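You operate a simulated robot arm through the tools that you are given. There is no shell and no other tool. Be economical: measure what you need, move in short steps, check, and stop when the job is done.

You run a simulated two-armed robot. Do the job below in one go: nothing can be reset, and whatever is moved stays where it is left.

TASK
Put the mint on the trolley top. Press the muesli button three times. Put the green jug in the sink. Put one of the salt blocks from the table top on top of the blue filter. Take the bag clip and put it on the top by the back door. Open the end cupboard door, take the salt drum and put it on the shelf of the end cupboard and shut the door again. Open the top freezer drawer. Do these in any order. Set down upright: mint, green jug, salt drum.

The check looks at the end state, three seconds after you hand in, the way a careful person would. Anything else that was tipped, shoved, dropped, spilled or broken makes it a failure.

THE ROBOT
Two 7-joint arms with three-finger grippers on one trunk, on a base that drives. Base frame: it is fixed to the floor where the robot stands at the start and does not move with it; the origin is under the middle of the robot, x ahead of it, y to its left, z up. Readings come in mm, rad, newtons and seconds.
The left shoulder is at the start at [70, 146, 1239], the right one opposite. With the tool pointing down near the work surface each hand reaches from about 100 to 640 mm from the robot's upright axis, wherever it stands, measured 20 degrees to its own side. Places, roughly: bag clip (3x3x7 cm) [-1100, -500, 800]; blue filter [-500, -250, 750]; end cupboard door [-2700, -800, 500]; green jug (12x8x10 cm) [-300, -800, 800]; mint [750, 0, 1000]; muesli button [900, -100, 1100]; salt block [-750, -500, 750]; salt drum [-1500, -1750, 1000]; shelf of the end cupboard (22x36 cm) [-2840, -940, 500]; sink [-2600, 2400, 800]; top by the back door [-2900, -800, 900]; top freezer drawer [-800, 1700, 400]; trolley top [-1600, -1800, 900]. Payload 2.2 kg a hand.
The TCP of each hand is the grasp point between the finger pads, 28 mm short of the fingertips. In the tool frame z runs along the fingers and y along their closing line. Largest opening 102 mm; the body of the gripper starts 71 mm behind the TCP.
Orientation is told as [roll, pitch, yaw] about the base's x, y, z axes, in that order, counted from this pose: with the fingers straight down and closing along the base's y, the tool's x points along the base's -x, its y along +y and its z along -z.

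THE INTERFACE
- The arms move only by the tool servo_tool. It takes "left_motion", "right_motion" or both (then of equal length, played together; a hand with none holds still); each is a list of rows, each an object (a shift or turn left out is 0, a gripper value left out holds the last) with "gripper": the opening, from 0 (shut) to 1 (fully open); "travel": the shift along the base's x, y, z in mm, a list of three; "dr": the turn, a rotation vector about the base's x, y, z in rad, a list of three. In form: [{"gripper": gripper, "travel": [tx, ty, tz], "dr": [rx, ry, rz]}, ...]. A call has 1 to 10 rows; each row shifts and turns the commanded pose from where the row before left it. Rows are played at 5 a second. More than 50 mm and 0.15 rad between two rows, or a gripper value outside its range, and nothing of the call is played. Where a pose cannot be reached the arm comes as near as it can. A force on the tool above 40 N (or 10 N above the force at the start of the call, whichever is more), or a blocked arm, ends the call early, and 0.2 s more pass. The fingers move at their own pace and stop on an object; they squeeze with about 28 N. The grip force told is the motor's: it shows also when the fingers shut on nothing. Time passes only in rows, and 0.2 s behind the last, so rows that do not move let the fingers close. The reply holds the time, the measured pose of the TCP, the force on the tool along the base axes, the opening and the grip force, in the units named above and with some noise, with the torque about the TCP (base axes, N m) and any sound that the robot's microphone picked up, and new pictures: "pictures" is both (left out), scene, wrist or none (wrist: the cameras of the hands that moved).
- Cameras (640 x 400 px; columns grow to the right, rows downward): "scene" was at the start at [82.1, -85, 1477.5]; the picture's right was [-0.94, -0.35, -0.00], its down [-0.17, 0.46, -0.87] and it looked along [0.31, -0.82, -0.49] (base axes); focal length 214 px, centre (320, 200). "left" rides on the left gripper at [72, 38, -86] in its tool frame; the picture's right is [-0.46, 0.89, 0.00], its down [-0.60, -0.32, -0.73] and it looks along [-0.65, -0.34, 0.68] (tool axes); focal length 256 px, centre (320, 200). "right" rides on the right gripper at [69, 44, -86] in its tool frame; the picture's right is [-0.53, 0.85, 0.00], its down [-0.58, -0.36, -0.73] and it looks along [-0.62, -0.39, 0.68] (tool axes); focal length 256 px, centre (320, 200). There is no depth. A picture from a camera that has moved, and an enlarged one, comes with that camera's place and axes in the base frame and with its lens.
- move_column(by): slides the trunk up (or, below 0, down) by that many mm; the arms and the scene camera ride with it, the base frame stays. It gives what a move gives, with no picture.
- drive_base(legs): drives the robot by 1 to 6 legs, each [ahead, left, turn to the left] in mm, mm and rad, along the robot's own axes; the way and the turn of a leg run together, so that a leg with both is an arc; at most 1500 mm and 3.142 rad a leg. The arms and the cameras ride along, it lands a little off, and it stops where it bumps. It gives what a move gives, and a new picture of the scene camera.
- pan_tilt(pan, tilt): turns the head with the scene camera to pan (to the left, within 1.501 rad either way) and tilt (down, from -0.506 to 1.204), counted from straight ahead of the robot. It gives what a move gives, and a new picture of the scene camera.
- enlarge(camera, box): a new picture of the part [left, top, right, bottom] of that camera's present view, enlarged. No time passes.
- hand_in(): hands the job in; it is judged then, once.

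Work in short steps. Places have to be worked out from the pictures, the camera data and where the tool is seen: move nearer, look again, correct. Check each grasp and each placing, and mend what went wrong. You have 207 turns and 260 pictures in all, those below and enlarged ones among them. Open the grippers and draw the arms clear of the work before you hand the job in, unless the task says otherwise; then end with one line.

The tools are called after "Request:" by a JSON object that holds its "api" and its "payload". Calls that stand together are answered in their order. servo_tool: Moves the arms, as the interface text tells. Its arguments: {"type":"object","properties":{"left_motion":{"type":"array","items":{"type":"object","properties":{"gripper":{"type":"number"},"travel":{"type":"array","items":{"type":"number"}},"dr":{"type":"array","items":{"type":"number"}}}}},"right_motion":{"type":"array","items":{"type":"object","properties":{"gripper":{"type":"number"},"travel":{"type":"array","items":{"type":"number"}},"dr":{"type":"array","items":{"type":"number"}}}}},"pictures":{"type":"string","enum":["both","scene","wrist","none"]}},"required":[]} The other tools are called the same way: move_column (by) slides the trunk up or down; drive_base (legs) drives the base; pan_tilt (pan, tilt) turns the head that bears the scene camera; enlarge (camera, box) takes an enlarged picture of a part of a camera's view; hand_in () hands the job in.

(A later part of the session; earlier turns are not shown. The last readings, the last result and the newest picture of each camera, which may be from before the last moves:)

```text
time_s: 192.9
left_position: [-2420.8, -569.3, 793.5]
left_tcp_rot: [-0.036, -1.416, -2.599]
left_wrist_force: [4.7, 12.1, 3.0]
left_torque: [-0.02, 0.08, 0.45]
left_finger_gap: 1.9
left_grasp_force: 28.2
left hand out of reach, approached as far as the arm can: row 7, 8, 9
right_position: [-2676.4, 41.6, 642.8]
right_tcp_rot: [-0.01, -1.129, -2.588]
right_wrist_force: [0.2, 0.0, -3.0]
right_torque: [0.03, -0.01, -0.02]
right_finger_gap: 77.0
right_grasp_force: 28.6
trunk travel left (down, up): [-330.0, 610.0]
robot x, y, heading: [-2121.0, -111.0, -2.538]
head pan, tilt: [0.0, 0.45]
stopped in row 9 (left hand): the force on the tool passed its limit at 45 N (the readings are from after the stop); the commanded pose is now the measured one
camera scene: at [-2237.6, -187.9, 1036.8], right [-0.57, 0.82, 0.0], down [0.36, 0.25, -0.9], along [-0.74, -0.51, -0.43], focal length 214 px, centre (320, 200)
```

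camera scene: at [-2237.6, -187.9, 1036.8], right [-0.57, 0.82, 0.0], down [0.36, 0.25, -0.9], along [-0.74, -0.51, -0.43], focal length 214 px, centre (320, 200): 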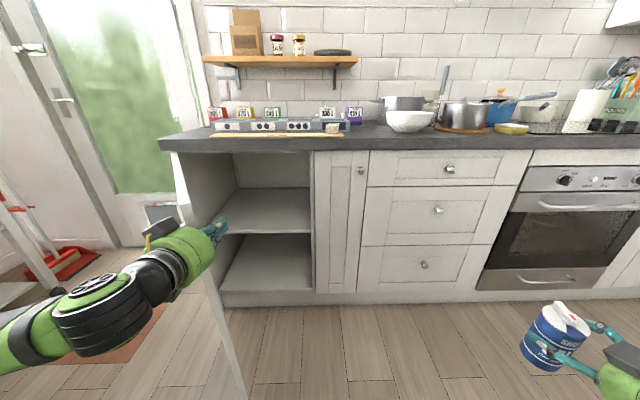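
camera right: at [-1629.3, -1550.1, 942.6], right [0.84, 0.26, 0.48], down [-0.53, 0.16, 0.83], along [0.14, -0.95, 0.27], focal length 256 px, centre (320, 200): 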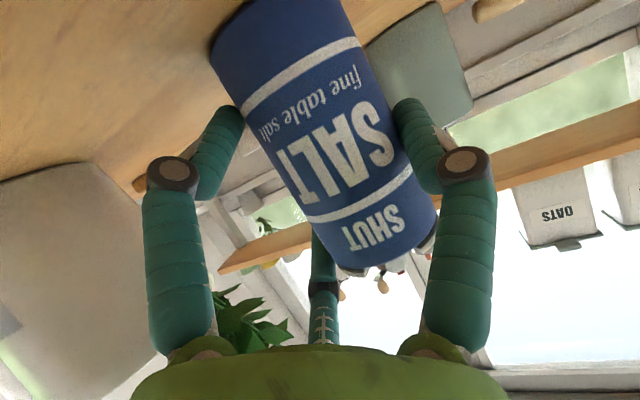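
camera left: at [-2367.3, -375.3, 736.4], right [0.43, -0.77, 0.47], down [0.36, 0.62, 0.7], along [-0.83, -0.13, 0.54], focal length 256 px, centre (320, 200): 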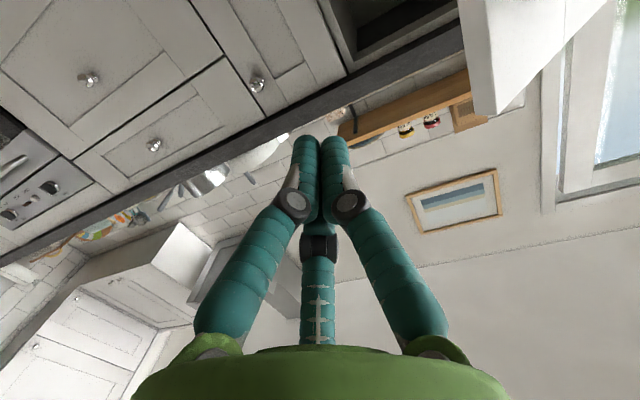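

The door stands at nearly 90° and the shelf inside is in full view at z≈490. I'll back out, raise the left hand well above the door, and look.

Request:
{"api": "drive_base", "payload": {"legs": [[-170, 0, 0]]}}

Request:
{"api": "servo_tool", "payload": {"left_motion": [{"travel": [8, -8, 45]}, {"travel": [8, -8, 45]}, {"travel": [8, 0, 45]}, {"travel": [8, 0, 45]}, {"travel": [8, 0, 45]}, {"travel": [0, 0, 45]}], "pictures": "scene"}}

```text
time_s: 194.3
left_position: [-2282.9, -478.4, 789.7]
left_tcp_rot: [-0.037, -1.413, -2.586]
left_wrist_force: [-0.5, 0.0, 0.4]
left_torque: [0.01, -0.01, 0.0]
left_finger_gap: 2.4
left_grasp_force: 27.9
right_position: [-2538.9, 135.1, 643.5]
right_tcp_rot: [-0.011, -1.129, -2.587]
right_wrist_force: [-0.3, -1.2, -3.0]
right_torque: [0.06, -0.03, -0.01]
right_finger_gap: 77.0
right_grasp_force: 27.8
trunk travel left (down, up): [-330.0, 610.0]
robot x, y, heading: [-1982.6, -13.6, -2.532]
head pan, tilt: [0.0, 0.45]
camera scene: at [-2100.7, -94.5, 1036.3], right [-0.57, 0.82, 0.0], down [0.36, 0.25, -0.9], along [-0.74, -0.51, -0.43], focal length 214 px, centre (320, 200)
```

scene: 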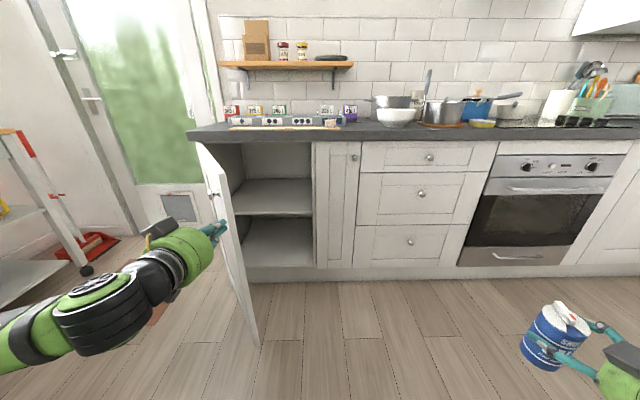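

```text
time_s: 195.7
left_position: [-2245.5, -495.6, 1060.2]
left_tcp_rot: [-0.028, -1.409, -2.6]
left_wrist_force: [-0.2, -0.3, -0.3]
left_torque: [-0.02, -0.04, -0.02]
left_finger_gap: 2.1
left_grasp_force: 28.5
right_position: [-2538.7, 134.4, 641.6]
right_tcp_rot: [-0.012, -1.128, -2.585]
right_wrist_force: [-0.3, -0.7, -2.9]
right_torque: [0.03, -0.03, 0.02]
right_finger_gap: 77.0
right_grasp_force: 28.0
trunk travel left (down, up): [-330.0, 610.0]
robot x, y, heading: [-1986.7, -12.4, -2.534]
head pan, tilt: [0.0, 0.45]
camera scene: at [-2101.2, -94.1, 1036.2], right [-0.57, 0.82, 0.0], down [0.36, 0.25, -0.9], along [-0.74, -0.51, -0.44], focal length 214 px, centre (320, 200)
```

scene: 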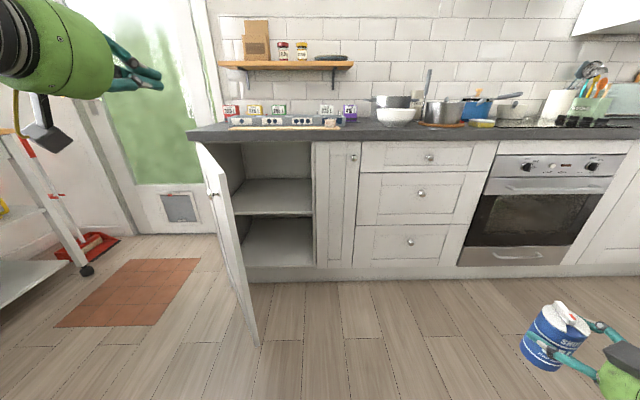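

The door is only at about 63°. I'll push it further with the left hand: shift right, lower the hand again, advance past the edge, and push.

Request:
{"api": "drive_base", "payload": {"legs": [[0, -110, 0]]}}

Request:
{"api": "servo_tool", "payload": {"left_motion": [{"travel": [-8, 8, -45]}, {"travel": [-8, 8, -45]}, {"travel": [-8, 0, -45]}, {"travel": [-8, 0, -45]}, {"travel": [-8, 0, -45]}, {"travel": [0, 0, -45]}], "pictures": "none"}}

Request:
{"api": "drive_base", "payload": {"legs": [[215, 0, 0]]}}

```text
time_s: 196.9
left_position: [-2305.7, -409.9, 1060.0]
left_tcp_rot: [-0.036, -1.411, -2.59]
left_wrist_force: [0.7, 0.6, 0.4]
left_torque: [0.02, -0.03, 0.02]
left_finger_gap: 2.1
left_grasp_force: 28.3
right_position: [-2600.6, 221.9, 642.2]
right_tcp_rot: [-0.01, -1.128, -2.59]
right_wrist_force: [0.9, 0.6, -2.8]
right_torque: [0.03, -0.02, -0.02]
right_finger_gap: 77.0
right_grasp_force: 28.4
trunk travel left (down, up): [-330.0, 610.0]
robot x, y, heading: [-2047.3, 73.2, -2.538]
head pan, tilt: [0.0, 0.45]
camera scene: at [-2161.6, -7.0, 1036.3], right [-0.57, 0.82, 0.0], down [0.36, 0.25, -0.9], along [-0.74, -0.51, -0.44], focal length 214 px, centre (320, 200)
```

scene: 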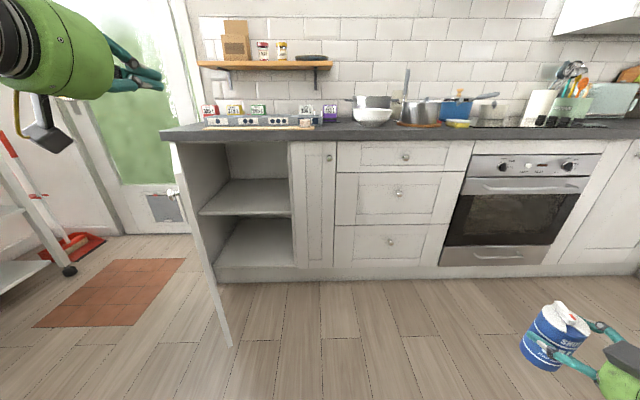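

```text
time_s: 198.3
left_position: [-2346.9, -396.3, 788.1]
left_tcp_rot: [-0.043, -1.412, -2.585]
left_wrist_force: [0.8, -0.1, 0.2]
left_torque: [-0.01, -0.03, 0.01]
left_finger_gap: 2.1
left_grasp_force: 28.2
right_position: [-2599.8, 221.7, 644.0]
right_tcp_rot: [-0.014, -1.127, -2.584]
right_wrist_force: [-0.1, -0.2, -2.5]
right_torque: [0.02, -0.02, 0.01]
right_finger_gap: 76.9
right_grasp_force: 27.8
trunk travel left (down, up): [-330.0, 610.0]
robot x, y, heading: [-2047.0, 73.2, -2.538]
head pan, tilt: [0.0, 0.45]
```

```text
time_s: 200.0
left_position: [-2519.7, -516.4, 788.5]
left_tcp_rot: [-0.039, -1.41, -2.586]
left_wrist_force: [-0.6, 0.0, -1.3]
left_torque: [-0.01, 0.0, 0.0]
left_finger_gap: 2.1
left_grasp_force: 27.9
right_position: [-2773.9, 100.8, 642.8]
right_tcp_rot: [-0.013, -1.129, -2.586]
right_wrist_force: [-0.3, 0.0, -2.9]
right_torque: [0.04, -0.02, -0.02]
right_finger_gap: 76.7
right_grasp_force: 28.1
trunk travel left (down, up): [-330.0, 610.0]
robot x, y, heading: [-2217.6, -47.5, -2.537]
head pan, tilt: [0.0, 0.45]
camera scene: at [-2335.9, -128.2, 1036.2], right [-0.57, 0.82, 0.0], down [0.36, 0.25, -0.9], along [-0.74, -0.51, -0.44], focal length 214 px, centre (320, 200)
```

scene: 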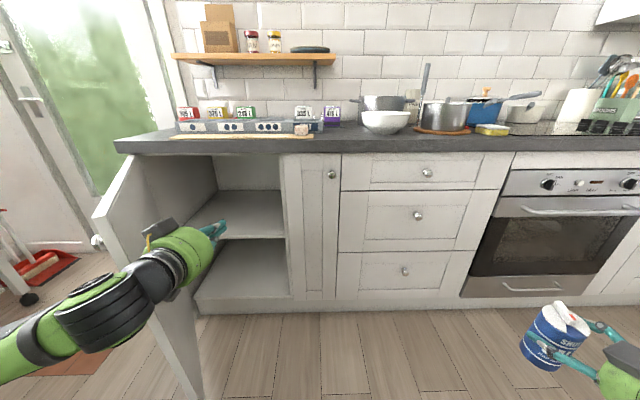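

The hand is inside the door line. I'll move left 110, then push in small base steps.

Request:
{"api": "drive_base", "payload": {"legs": [[0, 100, 0], [6, 25, 0], [0, 25, 0], [0, 25, 0], [0, 25, 0]]}}

```text
time_s: 201.2
left_position: [-2467.0, -584.2, 787.2]
left_tcp_rot: [-0.075, -1.408, -2.574]
left_wrist_force: [4.0, 7.4, 4.5]
left_torque: [0.34, -0.69, 0.7]
left_finger_gap: 2.2
left_grasp_force: 27.8
right_position: [-2719.5, 25.1, 641.4]
right_tcp_rot: [-0.01, -1.124, -2.589]
right_wrist_force: [0.4, 0.2, -2.5]
right_torque: [0.03, -0.02, -0.01]
right_finger_gap: 76.5
right_grasp_force: 27.8
trunk travel left (down, up): [-330.0, 610.0]
robot x, y, heading: [-2160.1, -124.6, -2.535]
head pan, tilt: [0.0, 0.45]
stopped in leg 1: the robot was blocked; the commanded pose is now the measured one
camera scene: at [-2281.3, -203.3, 1036.5], right [-0.57, 0.82, 0.0], down [0.36, 0.25, -0.9], along [-0.74, -0.51, -0.43], focal length 214 px, centre (320, 200)
```

scene: 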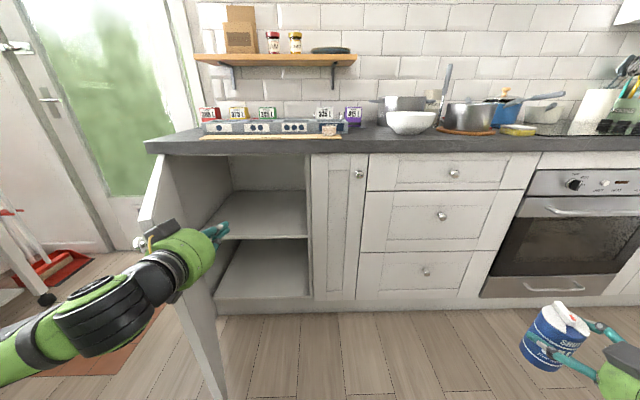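

It's blocked pushing straight left. I'll push along the door's arc instead (back and left together) in small legs.

Request:
{"api": "drive_base", "payload": {"legs": [[-12, 20, 0], [-12, 20, 0], [-12, 20, 0], [-10, 20, 0], [-10, 20, 0]]}}

```text
time_s: 203.6
left_position: [-2364.2, -637.9, 787.0]
left_tcp_rot: [-0.084, -1.405, -2.562]
left_wrist_force: [-0.2, 0.3, -0.1]
left_torque: [-0.01, -0.01, -0.01]
left_finger_gap: 2.4
left_grasp_force: 27.7
right_position: [-2616.9, -26.5, 641.9]
right_tcp_rot: [-0.016, -1.124, -2.583]
right_wrist_force: [-0.3, 0.4, -1.8]
right_torque: [0.04, -0.01, -0.02]
right_finger_gap: 76.9
right_grasp_force: 27.6
trunk travel left (down, up): [-330.0, 610.0]
robot x, y, heading: [-2063.0, -180.5, -2.539]
head pan, tilt: [0.0, 0.45]
camera scene: at [-2178.9, -255.9, 1036.3], right [-0.57, 0.82, 0.0], down [0.36, 0.25, -0.9], along [-0.74, -0.51, -0.44], focal length 214 px, centre (320, 200)
```

scene: 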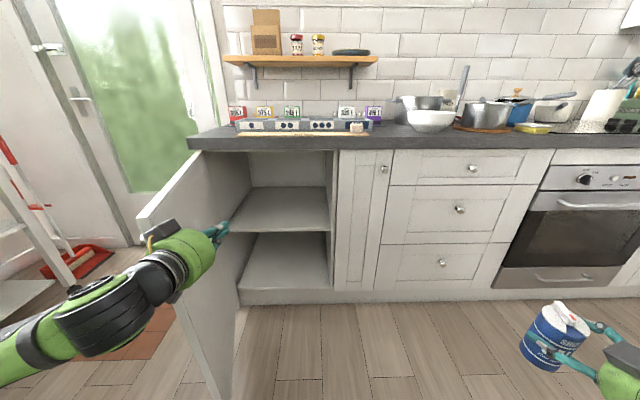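

The door is now open to about 85°. I'll back out, raise the left hand out of the way, and bring the drum forward.

Request:
{"api": "drive_base", "payload": {"legs": [[-170, 0, 0]]}}

Request:
{"api": "servo_tool", "payload": {"left_motion": [{"travel": [8, -8, 45]}, {"travel": [8, -8, 45]}, {"travel": [8, 0, 45]}, {"travel": [8, 0, 45]}, {"travel": [8, 0, 45]}, {"travel": [0, 0, 45]}, {"travel": [8, -12, 0]}, {"travel": [8, -12, 0]}], "right_motion": [{"travel": [-22, -40, 0]}, {"travel": [-22, -40, 0]}, {"travel": [-22, -40, 0]}, {"travel": [-22, -40, 0]}, {"travel": [-22, -40, 0]}, {"travel": [-22, -40, 0]}, {"travel": [-22, -40, 0]}, {"travel": [-22, -40, 0]}], "pictures": "scene"}}

```text
time_s: 205.0
left_position: [-2227.2, -541.4, 786.7]
left_tcp_rot: [-0.078, -1.406, -2.567]
left_wrist_force: [-0.4, 0.3, 0.3]
left_torque: [-0.04, 0.01, -0.01]
left_finger_gap: 2.0
left_grasp_force: 28.3
right_position: [-2479.8, 70.4, 643.5]
right_tcp_rot: [-0.012, -1.126, -2.588]
right_wrist_force: [0.7, 0.0, -4.1]
right_torque: [0.03, -0.01, 0.0]
right_finger_gap: 76.9
right_grasp_force: 28.2
trunk travel left (down, up): [-330.0, 610.0]
robot x, y, heading: [-1926.3, -78.5, -2.533]
head pan, tilt: [0.0, 0.45]
camera scene: at [-2041.0, -159.8, 1036.3], right [-0.57, 0.82, 0.0], down [0.36, 0.25, -0.9], along [-0.74, -0.51, -0.43], focal length 214 px, centre (320, 200)
```

scene: 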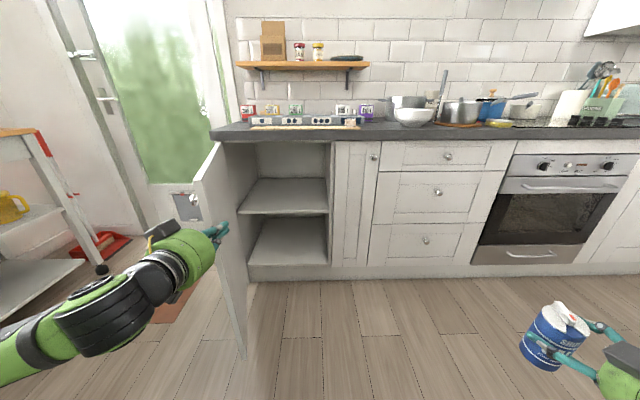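

```text
time_s: 206.8
left_position: [-2169.0, -583.3, 1054.9]
left_tcp_rot: [-0.08, -1.404, -2.564]
left_wrist_force: [0.7, -1.0, -0.3]
left_torque: [0.03, -0.01, 0.01]
left_finger_gap: 2.0
left_grasp_force: 27.8
right_position: [-2655.2, -252.1, 641.8]
right_tcp_rot: [-0.018, -1.124, -2.581]
right_wrist_force: [0.9, -0.4, -2.4]
right_torque: [0.03, 0.0, 0.0]
right_finger_gap: 76.6
right_grasp_force: 28.3
trunk travel left (down, up): [-330.0, 610.0]
robot x, y, heading: [-1921.0, -75.3, -2.537]
head pan, tilt: [0.0, 0.45]
camera scene: at [-2041.4, -161.1, 1036.2], right [-0.57, 0.82, 0.0], down [0.36, 0.25, -0.9], along [-0.74, -0.51, -0.44], focal length 214 px, centre (320, 200)
```

scene: 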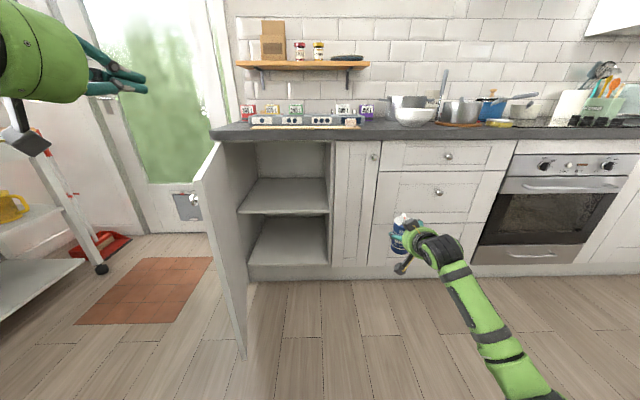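

The arm reaches well. I'll extend it 140 mm, then slide the base left 343 so the drum is in line with the shelf, clear of the door.

Request:
{"api": "servo_tool", "payload": {"right_motion": [{"travel": [-19, -34, 0]}, {"travel": [-19, -34, 0]}, {"travel": [-19, -34, 0]}, {"travel": [-19, -34, 0]}], "pictures": "none"}}

Request:
{"api": "drive_base", "payload": {"legs": [[0, 343, 0]]}}

Request:
{"api": "pan_tilt", "payload": {"pan": -0.15, "tilt": 0.6}}

```text
time_s: 207.8
left_position: [-2166.3, -582.5, 1056.8]
left_tcp_rot: [-0.094, -1.406, -2.553]
left_wrist_force: [0.9, -0.1, 0.2]
left_torque: [0.0, 0.0, -0.03]
left_finger_gap: 2.2
left_grasp_force: 27.6
right_position: [-2729.6, -386.8, 638.7]
right_tcp_rot: [-0.02, -1.116, -2.578]
right_wrist_force: [0.5, -0.5, -6.5]
right_torque: [-0.07, 0.2, 0.02]
right_finger_gap: 76.6
right_grasp_force: 28.8
trunk travel left (down, up): [-330.0, 610.0]
robot x, y, heading: [-1925.4, -81.3, -2.538]
head pan, tilt: [0.0, 0.45]
```

```text
time_s: 210.1
left_position: [-1982.6, -857.1, 1055.9]
left_tcp_rot: [-0.082, -1.405, -2.57]
left_wrist_force: [-0.1, -0.1, -0.2]
left_torque: [0.01, 0.01, -0.02]
left_finger_gap: 2.0
left_grasp_force: 28.2
right_position: [-2544.1, -659.1, 642.4]
right_tcp_rot: [-0.013, -1.126, -2.589]
right_wrist_force: [-0.2, 0.1, -2.6]
right_torque: [0.04, -0.02, 0.0]
right_finger_gap: 76.6
right_grasp_force: 27.6
trunk travel left (down, up): [-330.0, 610.0]
robot x, y, heading: [-1736.0, -353.8, -2.544]
head pan, tilt: [0.0, 0.45]
camera scene: at [-1852.0, -436.7, 1036.2], right [-0.56, 0.83, 0.0], down [0.36, 0.25, -0.9], along [-0.74, -0.51, -0.44], focal length 214 px, centre (320, 200)
```

scene: 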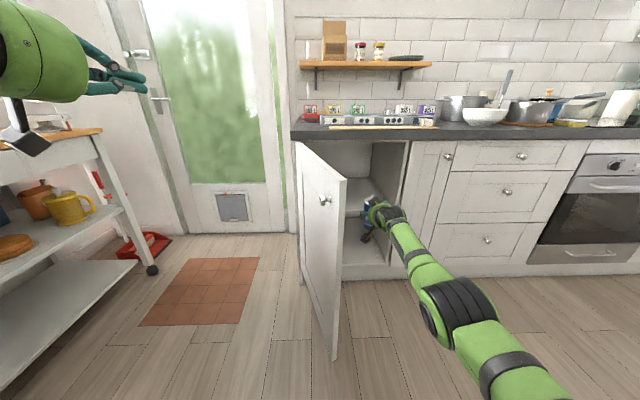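

```text
time_s: 210.8
left_position: [-1982.8, -856.9, 1055.1]
left_tcp_rot: [-0.078, -1.405, -2.573]
left_wrist_force: [0.7, -0.2, -0.1]
left_torque: [-0.01, 0.01, 0.0]
left_finger_gap: 2.2
left_grasp_force: 28.1
right_position: [-2544.3, -658.8, 641.8]
right_tcp_rot: [-0.014, -1.123, -2.592]
right_wrist_force: [-0.5, 0.2, -2.3]
right_torque: [0.05, -0.04, 0.04]
right_finger_gap: 76.5
right_grasp_force: 28.1
trunk travel left (down, up): [-330.0, 610.0]
robot x, y, heading: [-1733.4, -354.6, -2.542]
head pan, tilt: [-0.15, 0.6]
camera scene: at [-1855.9, -422.9, 1022.7], right [-0.43, 0.9, 0.0], down [0.51, 0.24, -0.83], along [-0.74, -0.36, -0.56], focal length 214 px, centre (320, 200)
```

scene: 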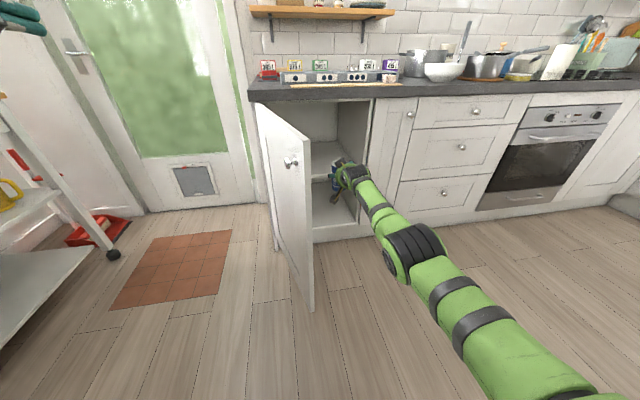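

The drum is in line with the opening (door at about 80°). I'll lower 25 mm, and advance in two stages.

Request:
{"api": "move_column", "payload": {"by": -25}}

Request:
{"api": "drive_base", "payload": {"legs": [[200, 14, 0]]}}

Request:
{"api": "enlarge", "payload": {"camera": "right", "box": [0, 0, 640, 400]}}

```text
time_s: 211.5
left_position: [-1983.8, -857.6, 1031.4]
left_tcp_rot: [-0.078, -1.404, -2.575]
left_wrist_force: [0.6, 0.3, 0.2]
left_torque: [0.01, 0.02, -0.02]
left_finger_gap: 2.2
left_grasp_force: 27.8
right_position: [-2542.9, -658.1, 617.6]
right_tcp_rot: [-0.015, -1.127, -2.592]
right_wrist_force: [0.6, -0.2, -2.0]
right_torque: [0.09, -0.03, 0.02]
right_finger_gap: 76.5
right_grasp_force: 28.3
trunk travel left (down, up): [-305.0, 635.0]
robot x, y, heading: [-1733.8, -357.5, -2.541]
head pan, tilt: [-0.15, 0.6]
```

```text
time_s: 213.1
left_position: [-2146.7, -987.1, 1029.9]
left_tcp_rot: [-0.08, -1.403, -2.572]
left_wrist_force: [0.6, -0.8, 0.1]
left_torque: [0.02, 0.02, 0.02]
left_finger_gap: 2.4
left_grasp_force: 27.9
right_position: [-2707.2, -789.3, 617.1]
right_tcp_rot: [-0.013, -1.125, -2.589]
right_wrist_force: [0.1, 0.3, -2.5]
right_torque: [0.0, -0.02, 0.03]
right_finger_gap: 76.7
right_grasp_force: 27.9
trunk travel left (down, up): [-305.0, 635.0]
robot x, y, heading: [-1897.5, -486.7, -2.538]
head pan, tilt: [-0.15, 0.6]
camera scene: at [-2019.6, -552.4, 997.6], right [-0.44, 0.9, 0.0], down [0.51, 0.25, -0.82], along [-0.74, -0.36, -0.57], focal length 214 px, centre (320, 200)
```

scene: 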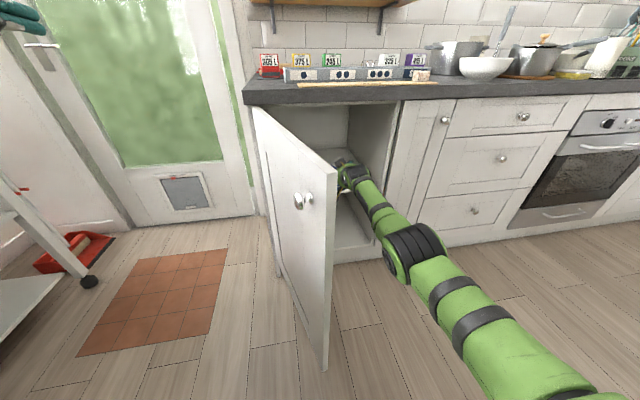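

```text
1.00 times, centred on (320, 200) of right (not enlarged: the box is as wide or as high as the picture)
camera zoom: at [-2592.6, -772.3, 592.5], right [0.24, -0.85, 0.48], down [0.17, 0.52, 0.84], along [-0.96, -0.12, 0.27], focal length 256 px, centre (320, 200)
```

zoom: 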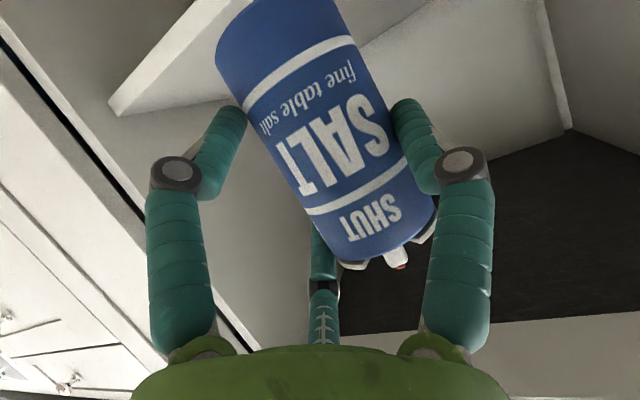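

Good: the drum is entering over the shelf. Another 145 mm in.

Request:
{"api": "drive_base", "payload": {"legs": [[145, 8, 0]]}}

Request:
{"api": "enlarge", "payload": {"camera": "right", "box": [0, 0, 640, 400]}}

Request:
{"api": "enlarge", "payload": {"camera": "scene", "box": [230, 60, 470, 260]}}

```text
time_s: 214.4
left_position: [-2261.0, -1075.8, 1029.5]
left_tcp_rot: [-0.078, -1.405, -2.572]
left_wrist_force: [0.2, 0.2, -0.6]
left_torque: [0.05, 0.01, -0.03]
left_finger_gap: 1.8
left_grasp_force: 28.4
right_position: [-2822.5, -878.6, 617.4]
right_tcp_rot: [-0.012, -1.124, -2.588]
right_wrist_force: [0.4, 0.2, -3.5]
right_torque: [0.03, -0.01, 0.0]
right_finger_gap: 76.5
right_grasp_force: 27.7
trunk travel left (down, up): [-305.0, 635.0]
robot x, y, heading: [-2011.8, -570.2, -2.538]
head pan, tilt: [-0.15, 0.6]
camera scene: at [-2134.6, -641.0, 997.6], right [-0.44, 0.9, 0.0], down [0.51, 0.25, -0.82], along [-0.74, -0.36, -0.57], focal length 214 px, centre (320, 200)
```

scene: 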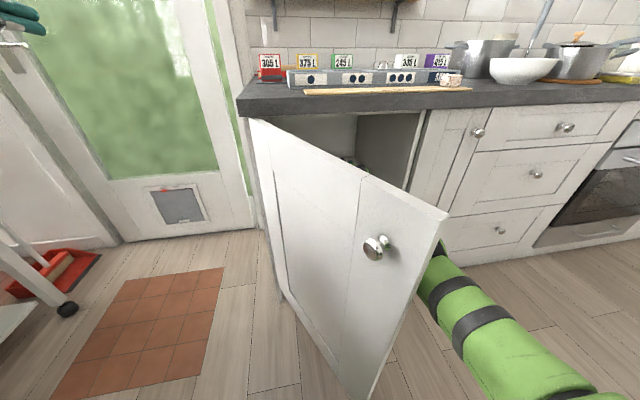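

```text
1.00 times, centred on (320, 200) of right (not enlarged: the box is as wide or as high as the picture)
camera zoom: at [-2707.5, -861.1, 592.4], right [0.24, -0.85, 0.48], down [0.17, 0.52, 0.84], along [-0.96, -0.12, 0.26], focal length 256 px, centre (320, 200)
```

zoom: 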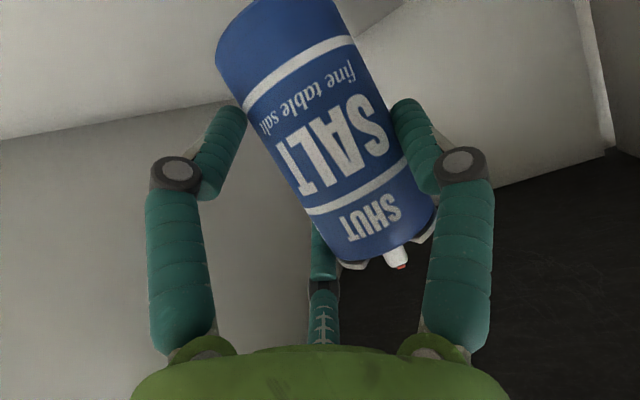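

```text
2.00 times, centred on (350, 160) of scene
camera zoom: at [-2134.6, -641.0, 997.6], right [-0.44, 0.9, 0.0], down [0.51, 0.25, -0.82], along [-0.74, -0.36, -0.57], focal length 429 px, centre (260, 280)
```

zoom: 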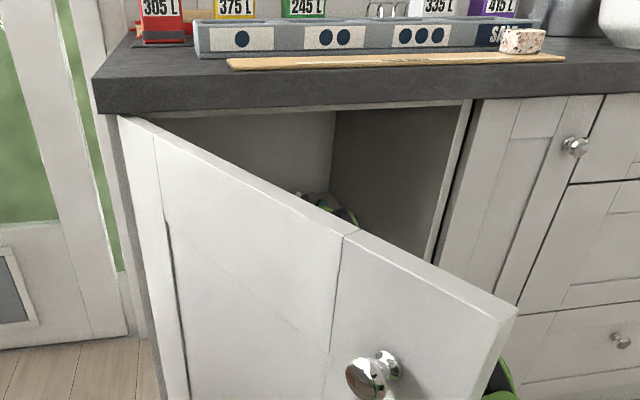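

The drum is over the shelf (d≈−2796, r≈−943). The door leaned in a bit against the base, which does no harm. I'll lower by 40 mm, then in small steps.

Request:
{"api": "move_column", "payload": {"by": -38}}

Request:
{"api": "move_column", "payload": {"by": -8}}

```text
time_s: 215.3
left_position: [-2259.2, -1074.5, 993.9]
left_tcp_rot: [-0.076, -1.407, -2.57]
left_wrist_force: [0.1, 0.3, 0.5]
left_torque: [0.03, -0.05, -0.01]
left_finger_gap: 2.2
left_grasp_force: 28.0
right_position: [-2821.1, -877.8, 578.8]
right_tcp_rot: [-0.012, -1.125, -2.588]
right_wrist_force: [1.2, -0.2, -2.3]
right_torque: [0.03, 0.0, 0.02]
right_finger_gap: 76.4
right_grasp_force: 28.0
trunk travel left (down, up): [-267.0, 673.0]
robot x, y, heading: [-2012.3, -575.6, -2.541]
head pan, tilt: [-0.15, 0.6]
```

```text
time_s: 215.8
left_position: [-2259.7, -1074.7, 984.9]
left_tcp_rot: [-0.079, -1.407, -2.571]
left_wrist_force: [0.9, 0.2, -1.4]
left_torque: [0.0, 0.0, -0.02]
left_finger_gap: 1.8
left_grasp_force: 28.1
right_position: [-2821.9, -878.3, 572.3]
right_tcp_rot: [-0.012, -1.126, -2.59]
right_wrist_force: [-0.1, 0.7, -3.3]
right_torque: [0.05, -0.05, 0.02]
right_finger_gap: 76.2
right_grasp_force: 27.7
trunk travel left (down, up): [-259.0, 681.0]
robot x, y, heading: [-2012.9, -572.0, -2.544]
head pan, tilt: [-0.15, 0.6]
```

No contact yet at drum bottom ≈505. Going on down.

Request:
{"api": "move_column", "payload": {"by": -6}}

Request:
{"api": "move_column", "payload": {"by": -6}}

```text
time_s: 216.4
left_position: [-2257.7, -1074.3, 980.1]
left_tcp_rot: [-0.08, -1.408, -2.569]
left_wrist_force: [-0.4, 0.0, -1.0]
left_torque: [-0.01, -0.02, -0.02]
left_finger_gap: 2.3
left_grasp_force: 28.5
right_position: [-2821.9, -879.2, 572.3]
right_tcp_rot: [-0.012, -1.133, -2.59]
right_wrist_force: [-0.3, 1.2, 7.4]
right_torque: [-0.12, -0.15, -0.04]
right_finger_gap: 76.4
right_grasp_force: 27.8
trunk travel left (down, up): [-253.0, 687.0]
robot x, y, heading: [-2013.4, -574.6, -2.542]
head pan, tilt: [-0.15, 0.6]
```

```text
time_s: 216.9
left_position: [-2256.7, -1072.8, 974.2]
left_tcp_rot: [-0.081, -1.409, -2.567]
left_wrist_force: [0.2, -0.5, -1.3]
left_torque: [-0.03, 0.05, 0.0]
left_finger_gap: 2.3
left_grasp_force: 27.9
right_position: [-2821.0, -878.7, 571.7]
right_tcp_rot: [-0.01, -1.142, -2.588]
right_wrist_force: [-0.8, 2.3, 22.0]
right_torque: [-0.27, -0.25, 0.02]
right_finger_gap: 76.1
right_grasp_force: 28.0
trunk travel left (down, up): [-247.0, 693.0]
robot x, y, heading: [-2013.8, -574.2, -2.546]
head pan, tilt: [-0.15, 0.6]
```

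It stands on the shelf (22 N). Ease up 8 mm and open.

Request:
{"api": "move_column", "payload": {"by": 9}}

Request:
{"api": "servo_tool", "payload": {"right_motion": [{"gripper": 0.85}, {"gripper": 1}, {"gripper": 1}], "pictures": "wrist"}}

```text
time_s: 217.5
left_position: [-2257.7, -1075.3, 983.6]
left_tcp_rot: [-0.083, -1.408, -2.568]
left_wrist_force: [-0.3, -1.3, 0.1]
left_torque: [-0.01, -0.01, 0.01]
left_finger_gap: 2.2
left_grasp_force: 28.0
right_position: [-2820.4, -878.1, 570.3]
right_tcp_rot: [-0.013, -1.128, -2.588]
right_wrist_force: [-1.8, -2.5, 10.8]
right_torque: [-0.35, -0.07, -0.1]
right_finger_gap: 76.4
right_grasp_force: 27.8
trunk travel left (down, up): [-256.0, 684.0]
robot x, y, heading: [-2014.2, -572.0, -2.541]
head pan, tilt: [-0.15, 0.6]
```

```text
time_s: 218.3
left_position: [-2258.3, -1074.1, 982.9]
left_tcp_rot: [-0.077, -1.405, -2.57]
left_wrist_force: [-0.8, 0.6, -0.2]
left_torque: [0.0, 0.02, -0.01]
left_finger_gap: 2.3
left_grasp_force: 27.8
right_position: [-2821.1, -878.7, 568.4]
right_tcp_rot: [-0.014, -1.126, -2.588]
right_wrist_force: [0.6, 0.2, 0.2]
right_torque: [0.0, 0.0, -0.04]
right_finger_gap: 102.0
right_grasp_force: 0.0
trunk travel left (down, up): [-256.0, 684.0]
robot x, y, heading: [-2013.5, -574.6, -2.542]
head pan, tilt: [-0.15, 0.6]
camera right: at [-2706.7, -860.9, 543.9], right [0.24, -0.85, 0.48], down [0.17, 0.52, 0.84], along [-0.96, -0.12, 0.26], focal length 256 px, centre (320, 200)
```

right: 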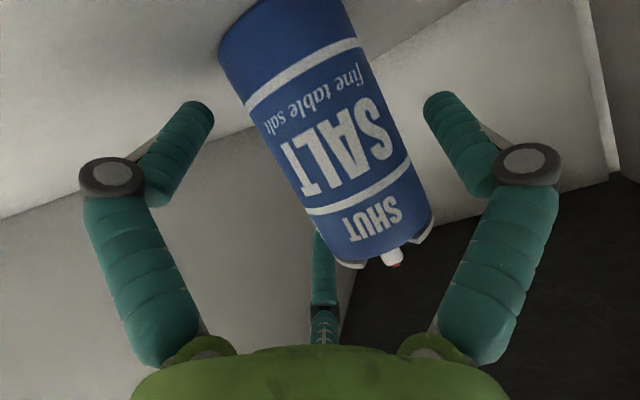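

Released, and the drum stands upright. Backing straight out 70 mm, then checking.

Request:
{"api": "drive_base", "payload": {"legs": [[-70, 0, 0]]}}

Request:
{"api": "enlarge", "payload": {"camera": "right", "box": [0, 0, 640, 400]}}

```text
time_s: 219.3
left_position: [-2201.6, -1036.9, 982.8]
left_tcp_rot: [-0.079, -1.407, -2.57]
left_wrist_force: [-0.3, -0.3, 0.0]
left_torque: [0.0, 0.0, -0.06]
left_finger_gap: 2.1
left_grasp_force: 27.7
right_position: [-2763.5, -839.2, 569.2]
right_tcp_rot: [-0.014, -1.125, -2.588]
right_wrist_force: [-1.1, 0.1, -0.6]
right_torque: [-0.02, -0.04, -0.01]
right_finger_gap: 102.1
right_grasp_force: 0.1
trunk travel left (down, up): [-256.0, 684.0]
robot x, y, heading: [-1952.5, -534.3, -2.54]
head pan, tilt: [-0.15, 0.6]
camera scene: at [-2076.0, -600.9, 948.9], right [-0.44, 0.9, 0.0], down [0.51, 0.25, -0.83], along [-0.74, -0.36, -0.56], focal length 214 px, centre (320, 200)
```

scene: 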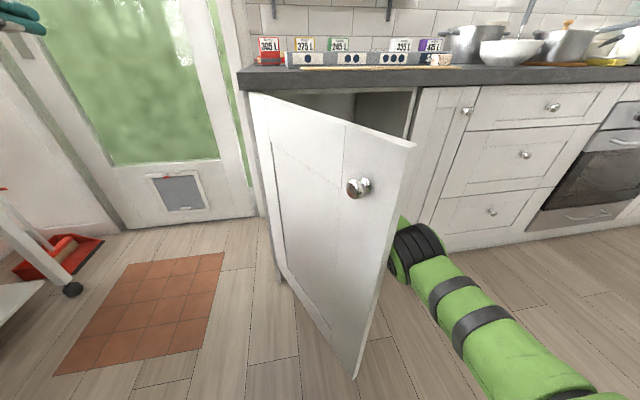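

```text
1.00 times, centred on (320, 200) of right (not enlarged: the box is as wide or as high as the picture)
camera zoom: at [-2649.5, -821.2, 544.7], right [0.24, -0.85, 0.48], down [0.17, 0.52, 0.84], along [-0.96, -0.12, 0.27], focal length 256 px, centre (320, 200)
```

zoom: 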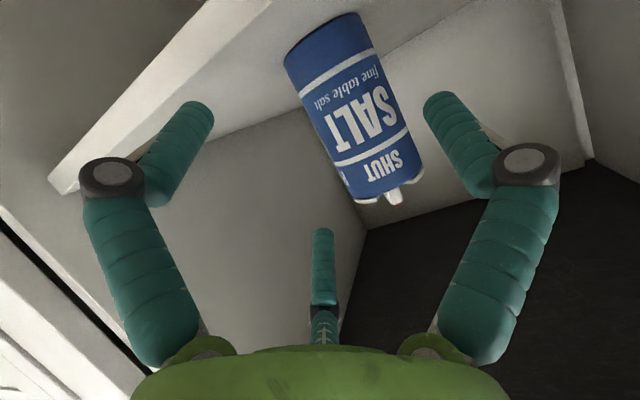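

The drum stands on the shelf. I'll back out further, moving right so the hand clears the door edge.

Request:
{"api": "drive_base", "payload": {"legs": [[-30, -50, 0], [-350, -30, 0]]}}

Request:
{"api": "pan_tilt", "payload": {"pan": 0, "tilt": 0.5}}

```text
time_s: 222.2
left_position: [-1935.7, -755.1, 982.7]
left_tcp_rot: [-0.078, -1.406, -2.575]
left_wrist_force: [0.2, 0.1, -0.3]
left_torque: [0.0, -0.04, 0.0]
left_finger_gap: 2.2
left_grasp_force: 27.5
right_position: [-2497.6, -557.3, 568.8]
right_tcp_rot: [-0.014, -1.127, -2.592]
right_wrist_force: [0.1, 0.8, 0.2]
right_torque: [-0.01, 0.02, 0.01]
right_finger_gap: 102.0
right_grasp_force: 0.0
trunk travel left (down, up): [-256.0, 684.0]
robot x, y, heading: [-1686.5, -256.1, -2.545]
head pan, tilt: [-0.15, 0.6]
camera scene: at [-1808.3, -321.2, 948.8], right [-0.43, 0.9, 0.0], down [0.51, 0.24, -0.83], along [-0.74, -0.36, -0.56], focal length 214 px, centre (320, 200)
```

scene: 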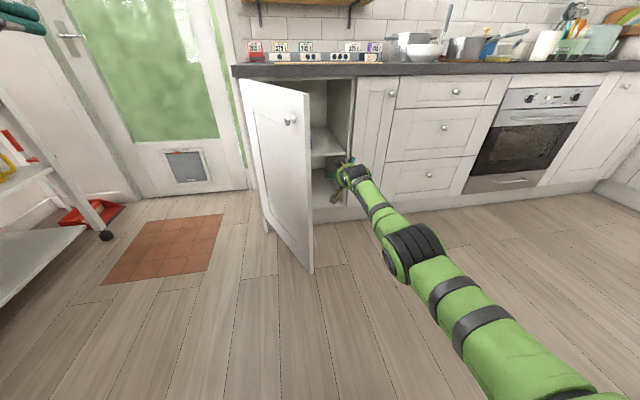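

```text
time_s: 222.9
left_position: [-1937.2, -755.2, 981.8]
left_tcp_rot: [-0.078, -1.406, -2.575]
left_wrist_force: [0.0, -0.4, -0.1]
left_torque: [0.01, -0.02, 0.02]
left_finger_gap: 1.9
left_grasp_force: 27.8
right_position: [-2496.5, -557.3, 568.1]
right_tcp_rot: [-0.013, -1.126, -2.592]
right_wrist_force: [0.6, 0.5, 0.3]
right_torque: [-0.03, 0.0, 0.01]
right_finger_gap: 102.0
right_grasp_force: 0.0
trunk travel left (down, up): [-256.0, 684.0]
robot x, y, heading: [-1683.3, -257.1, -2.544]
head pan, tilt: [0.0, 0.499]
camera scene: at [-1804.1, -334.3, 957.8], right [-0.56, 0.83, 0.0], down [0.4, 0.27, -0.88], along [-0.73, -0.49, -0.48], focal length 214 px, centre (320, 200)
```

scene: 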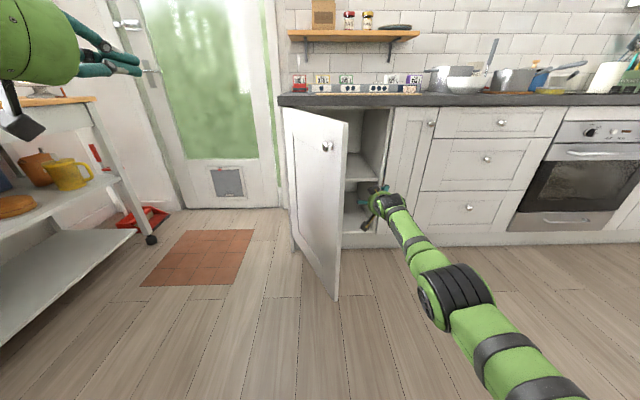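

Now to shut the door: retract the right hand, lower the trunk so the left hand is at door height, and move right.

Request:
{"api": "servo_tool", "payload": {"right_motion": [{"travel": [22, 42, 10]}, {"travel": [22, 42, 10]}, {"travel": [22, 42, 10]}, {"travel": [22, 42, 10]}, {"travel": [22, 42, 10]}, {"travel": [22, 42, 10]}, {"travel": [22, 42, 10]}, {"travel": [22, 42, 10]}, {"travel": [22, 42, 10]}, {"travel": [22, 42, 10]}], "pictures": "none"}}

Request:
{"api": "move_column", "payload": {"by": -190}}

Request:
{"api": "drive_base", "payload": {"legs": [[0, -345, 0], [200, 0, 0]]}}

```text
time_s: 225.1
left_position: [-1935.7, -755.4, 983.1]
left_tcp_rot: [-0.079, -1.408, -2.575]
left_wrist_force: [-1.1, -0.6, -0.1]
left_torque: [0.01, -0.02, 0.01]
left_finger_gap: 2.1
left_grasp_force: 27.9
right_position: [-2276.2, -138.1, 671.4]
right_tcp_rot: [-0.015, -1.124, -2.588]
right_wrist_force: [-0.5, -0.5, 0.3]
right_torque: [-0.01, 0.01, -0.03]
right_finger_gap: 102.0
right_grasp_force: 0.2
trunk travel left (down, up): [-256.0, 684.0]
robot x, y, heading: [-1685.7, -253.0, -2.551]
head pan, tilt: [0.0, 0.499]
```

```text
time_s: 227.2
left_position: [-1935.3, -755.8, 792.5]
left_tcp_rot: [-0.078, -1.407, -2.575]
left_wrist_force: [0.2, -0.2, 1.1]
left_torque: [-0.01, 0.01, -0.01]
left_finger_gap: 2.2
left_grasp_force: 27.6
right_position: [-2276.6, -137.4, 481.9]
right_tcp_rot: [-0.014, -1.123, -2.593]
right_wrist_force: [0.1, 0.1, 0.7]
right_torque: [-0.03, 0.0, 0.01]
right_finger_gap: 102.0
right_grasp_force: 0.0
trunk travel left (down, up): [-66.0, 874.0]
robot x, y, heading: [-1685.6, -253.4, -2.545]
head pan, tilt: [0.0, 0.499]
```

```text
time_s: 230.6
left_position: [-2299.0, -578.5, 792.6]
left_tcp_rot: [-0.078, -1.406, -2.581]
left_wrist_force: [0.1, -0.2, 1.1]
left_torque: [0.0, 0.01, 0.01]
left_finger_gap: 1.8
left_grasp_force: 28.3
right_position: [-2635.5, 40.9, 482.2]
right_tcp_rot: [-0.015, -1.123, -2.597]
right_wrist_force: [0.0, 0.2, 0.0]
right_torque: [-0.07, -0.01, 0.02]
right_finger_gap: 101.9
right_grasp_force: 0.0
trunk travel left (down, up): [-66.0, 874.0]
robot x, y, heading: [-2048.2, -82.0, -2.551]
head pan, tilt: [0.0, 0.499]
camera scene: at [-2164.6, -158.2, 767.8], right [-0.56, 0.83, 0.0], down [0.4, 0.27, -0.88], along [-0.73, -0.49, -0.48], focal length 214 px, centre (320, 200)
```

scene: 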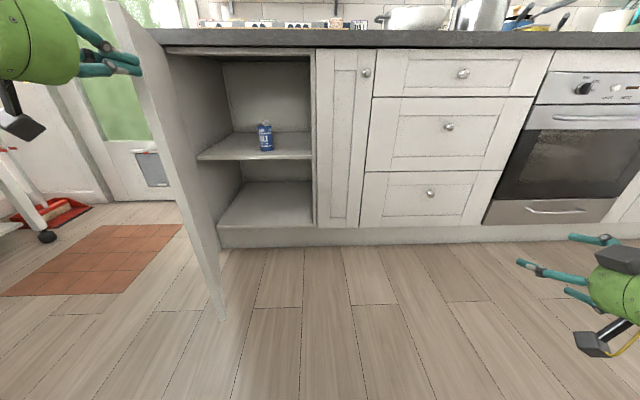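

The drum is on the shelf, and the left hand is on the door's outer side. I'll push ahead in small legs.

Request:
{"api": "drive_base", "payload": {"legs": [[80, 0, 0], [25, -5, 0], [25, -5, 0], [25, -5, 0], [25, -5, 0], [25, -5, 0]]}}

```text
time_s: 231.4
left_position: [-2313.5, -579.9, 793.6]
left_tcp_rot: [-0.042, -1.411, -2.638]
left_wrist_force: [2.9, 5.1, 0.8]
left_torque: [0.01, 0.01, 0.02]
left_finger_gap: 1.8
left_grasp_force: 27.8
right_position: [-2651.4, 31.2, 481.5]
right_tcp_rot: [-0.014, -1.124, -2.594]
right_wrist_force: [-0.2, -0.1, -0.4]
right_torque: [0.02, -0.05, -0.01]
right_finger_gap: 102.2
right_grasp_force: 0.0
trunk travel left (down, up): [-66.0, 874.0]
robot x, y, heading: [-2062.8, -85.3, -2.552]
head pan, tilt: [0.0, 0.499]
stopped in leg 1: the force on the tool passed its limit at 61 N (the readings are from after the stop); the commanded pose is now the measured one
camera scene: at [-2180.0, -168.2, 768.0], right [-0.56, 0.83, 0.0], down [0.4, 0.27, -0.88], along [-0.73, -0.49, -0.48], focal length 214 px, centre (320, 200)
```

scene: 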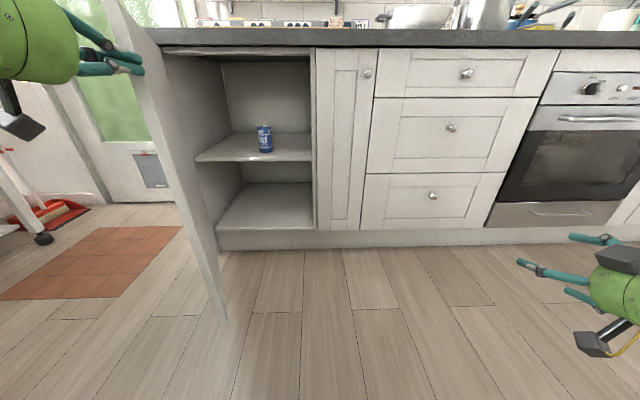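

The fingertips met the door's end edge. I'll back off, go left round it, advance on the outer side, and push it to the right.

Request:
{"api": "drive_base", "payload": {"legs": [[-40, 0, 0], [0, 115, 0], [105, 0, 0]]}}

Request:
{"api": "servo_tool", "payload": {"left_motion": [{"travel": [-9, 8, 0]}, {"travel": [-9, 8, 0]}, {"travel": [-9, 8, 0]}, {"travel": [-9, 8, 0]}, {"travel": [-10, 6, 0]}, {"travel": [-10, 6, 0]}, {"travel": [-10, 6, 0]}, {"travel": [-10, 6, 0]}, {"travel": [-10, 6, 0]}, {"travel": [-10, 6, 0]}], "pictures": "scene"}}

```text
time_s: 233.9
left_position: [-2304.0, -711.5, 791.2]
left_tcp_rot: [-0.051, -1.406, -2.629]
left_wrist_force: [0.3, -0.3, -0.4]
left_torque: [0.01, 0.02, 0.01]
left_finger_gap: 2.1
left_grasp_force: 28.6
right_position: [-2641.0, -100.2, 482.1]
right_tcp_rot: [-0.015, -1.126, -2.598]
right_wrist_force: [-0.3, 0.5, 0.6]
right_torque: [-0.01, 0.03, -0.06]
right_finger_gap: 101.9
right_grasp_force: 0.1
trunk travel left (down, up): [-66.0, 874.0]
robot x, y, heading: [-2052.8, -220.5, -2.546]
head pan, tilt: [0.0, 0.499]
camera scene: at [-2169.2, -300.1, 767.8], right [-0.56, 0.83, 0.0], down [0.4, 0.27, -0.88], along [-0.73, -0.49, -0.48], focal length 214 px, centre (320, 200)
```

scene: 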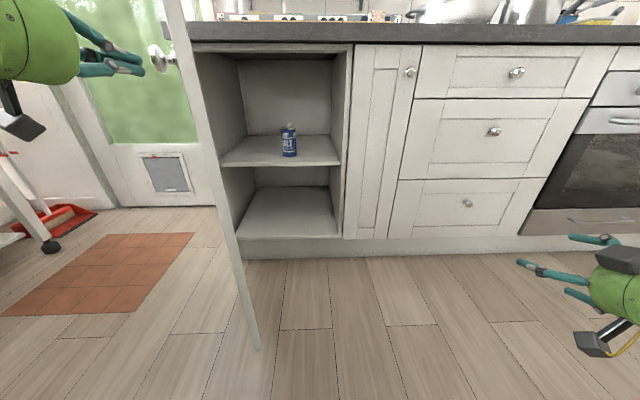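

```text
time_s: 236.1
left_position: [-2399.4, -644.2, 791.8]
left_tcp_rot: [-0.054, -1.405, -2.626]
left_wrist_force: [0.9, -2.2, -0.3]
left_torque: [0.04, -0.01, -0.15]
left_finger_gap: 2.1
left_grasp_force: 28.1
right_position: [-2640.0, -100.2, 482.6]
right_tcp_rot: [-0.017, -1.126, -2.597]
right_wrist_force: [-0.7, -0.3, 0.7]
right_torque: [-0.01, 0.01, 0.02]
right_finger_gap: 102.0
right_grasp_force: 0.1
trunk travel left (down, up): [-66.0, 874.0]
robot x, y, heading: [-2051.2, -220.5, -2.55]
head pan, tilt: [0.0, 0.499]
camera scene: at [-2169.4, -300.5, 767.7], right [-0.56, 0.83, 0.0], down [0.4, 0.27, -0.88], along [-0.73, -0.49, -0.48], focal length 214 px, centre (320, 200)
```

scene: 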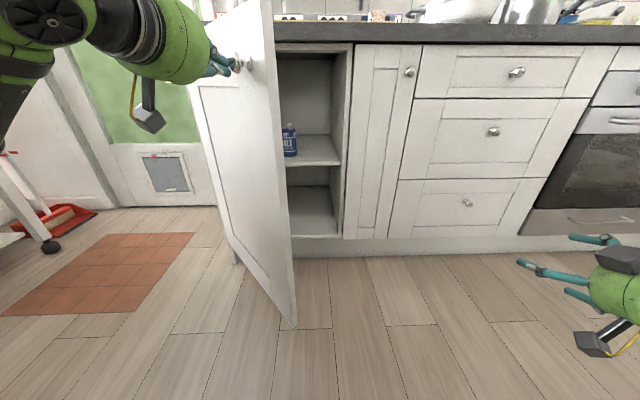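

The door is closing. I'll continue along the arc.

Request:
{"api": "servo_tool", "payload": {"left_motion": [{"travel": [-12, 4, 0]}, {"travel": [-12, 3, 0]}, {"travel": [-12, 2, 0]}, {"travel": [-12, 1, 0]}, {"travel": [-12, 0, 0]}, {"travel": [-12, -1, 0]}, {"travel": [-12, -2, 0]}, {"travel": [-12, -3, 0]}, {"travel": [-12, -4, 0]}, {"travel": [-12, -5, 0]}], "pictures": "scene"}}

```text
time_s: 238.3
left_position: [-2519.6, -650.3, 791.6]
left_tcp_rot: [-0.051, -1.407, -2.627]
left_wrist_force: [-0.2, -0.3, -0.3]
left_torque: [-0.04, 0.03, -0.03]
left_finger_gap: 2.0
left_grasp_force: 28.4
right_position: [-2640.4, -99.5, 481.3]
right_tcp_rot: [-0.013, -1.126, -2.596]
right_wrist_force: [0.1, 0.1, -0.2]
right_torque: [-0.01, 0.01, -0.02]
right_finger_gap: 102.0
right_grasp_force: 0.2
trunk travel left (down, up): [-66.0, 874.0]
robot x, y, heading: [-2051.4, -222.7, -2.545]
head pan, tilt: [0.0, 0.499]
camera scene: at [-2169.2, -300.2, 767.8], right [-0.56, 0.83, 0.0], down [0.4, 0.27, -0.88], along [-0.73, -0.49, -0.48], focal length 214 px, centre (320, 200)
```

scene: 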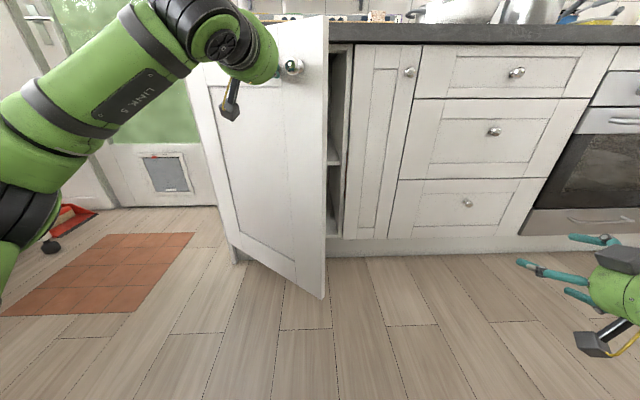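

Nearly shut, at about 30°. Continuing straight in.

Request:
{"api": "servo_tool", "payload": {"left_motion": [{"travel": [-12, -3, 0]}, {"travel": [-12, -4, 0]}, {"travel": [-12, -5, 0]}, {"travel": [-12, -6, 0]}, {"travel": [-12, -7, 0]}, {"travel": [-12, -7, 0]}, {"travel": [-12, -8, 0]}, {"travel": [-12, -8, 0]}, {"travel": [-12, -8, 0]}, {"travel": [-12, -8, 0]}], "pictures": "scene"}}

```text
time_s: 240.5
left_position: [-2640.3, -713.8, 790.8]
left_tcp_rot: [-0.046, -1.406, -2.633]
left_wrist_force: [1.3, -0.7, -0.7]
left_torque: [0.0, 0.03, -0.02]
left_finger_gap: 2.1
left_grasp_force: 27.8
right_position: [-2640.4, -99.7, 481.5]
right_tcp_rot: [-0.013, -1.127, -2.599]
right_wrist_force: [-0.6, -0.1, -0.1]
right_torque: [-0.01, 0.02, -0.01]
right_finger_gap: 102.1
right_grasp_force: 0.0
trunk travel left (down, up): [-66.0, 874.0]
robot x, y, heading: [-2054.4, -221.7, -2.548]
head pan, tilt: [0.0, 0.499]
camera scene: at [-2169.3, -300.2, 767.8], right [-0.56, 0.83, 0.0], down [0.4, 0.27, -0.88], along [-0.73, -0.49, -0.48], focal length 214 px, centre (320, 200)
```

scene: 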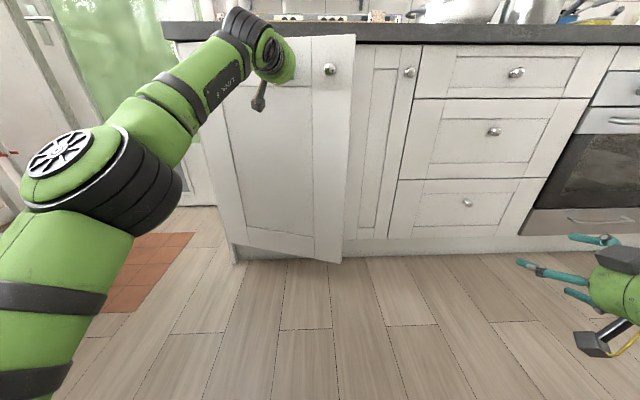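

Almost shut; about 70 mm more.

Request:
{"api": "servo_tool", "payload": {"left_motion": [{"travel": [-10, -7, 0]}, {"travel": [-10, -7, 0]}, {"travel": [-10, -7, 0]}, {"travel": [-10, -7, 0]}, {"travel": [-8, -6, 0]}, {"travel": [-8, -6, 0]}, {"travel": [-8, -6, 0]}], "pictures": "scene"}}

```text
time_s: 242.1
left_position: [-2654.4, -727.0, 769.8]
left_tcp_rot: [-0.053, -1.405, -2.625]
left_wrist_force: [0.5, 0.0, 0.0]
left_torque: [0.03, 0.01, 0.0]
left_finger_gap: 2.0
left_grasp_force: 28.2
left hand out of reach, approached as far as the arm can: row 1, 2, 3, 4, 5, 6, 7
right_position: [-2639.7, -99.8, 482.2]
right_tcp_rot: [-0.015, -1.127, -2.599]
right_wrist_force: [-0.2, 0.1, 0.0]
right_torque: [0.02, 0.03, -0.02]
right_finger_gap: 102.0
right_grasp_force: 0.1
trunk travel left (down, up): [-66.0, 874.0]
robot x, y, heading: [-2050.7, -219.0, -2.549]
head pan, tilt: [0.0, 0.499]
camera scene: at [-2169.2, -300.1, 767.8], right [-0.56, 0.83, 0.0], down [0.4, 0.27, -0.88], along [-0.73, -0.49, -0.48], focal length 214 px, centre (320, 200)
```

scene: 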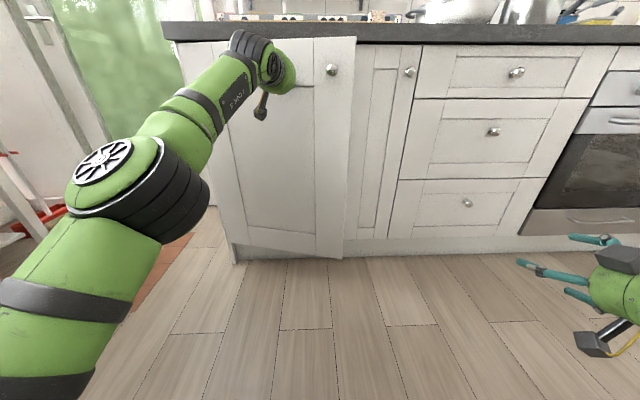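

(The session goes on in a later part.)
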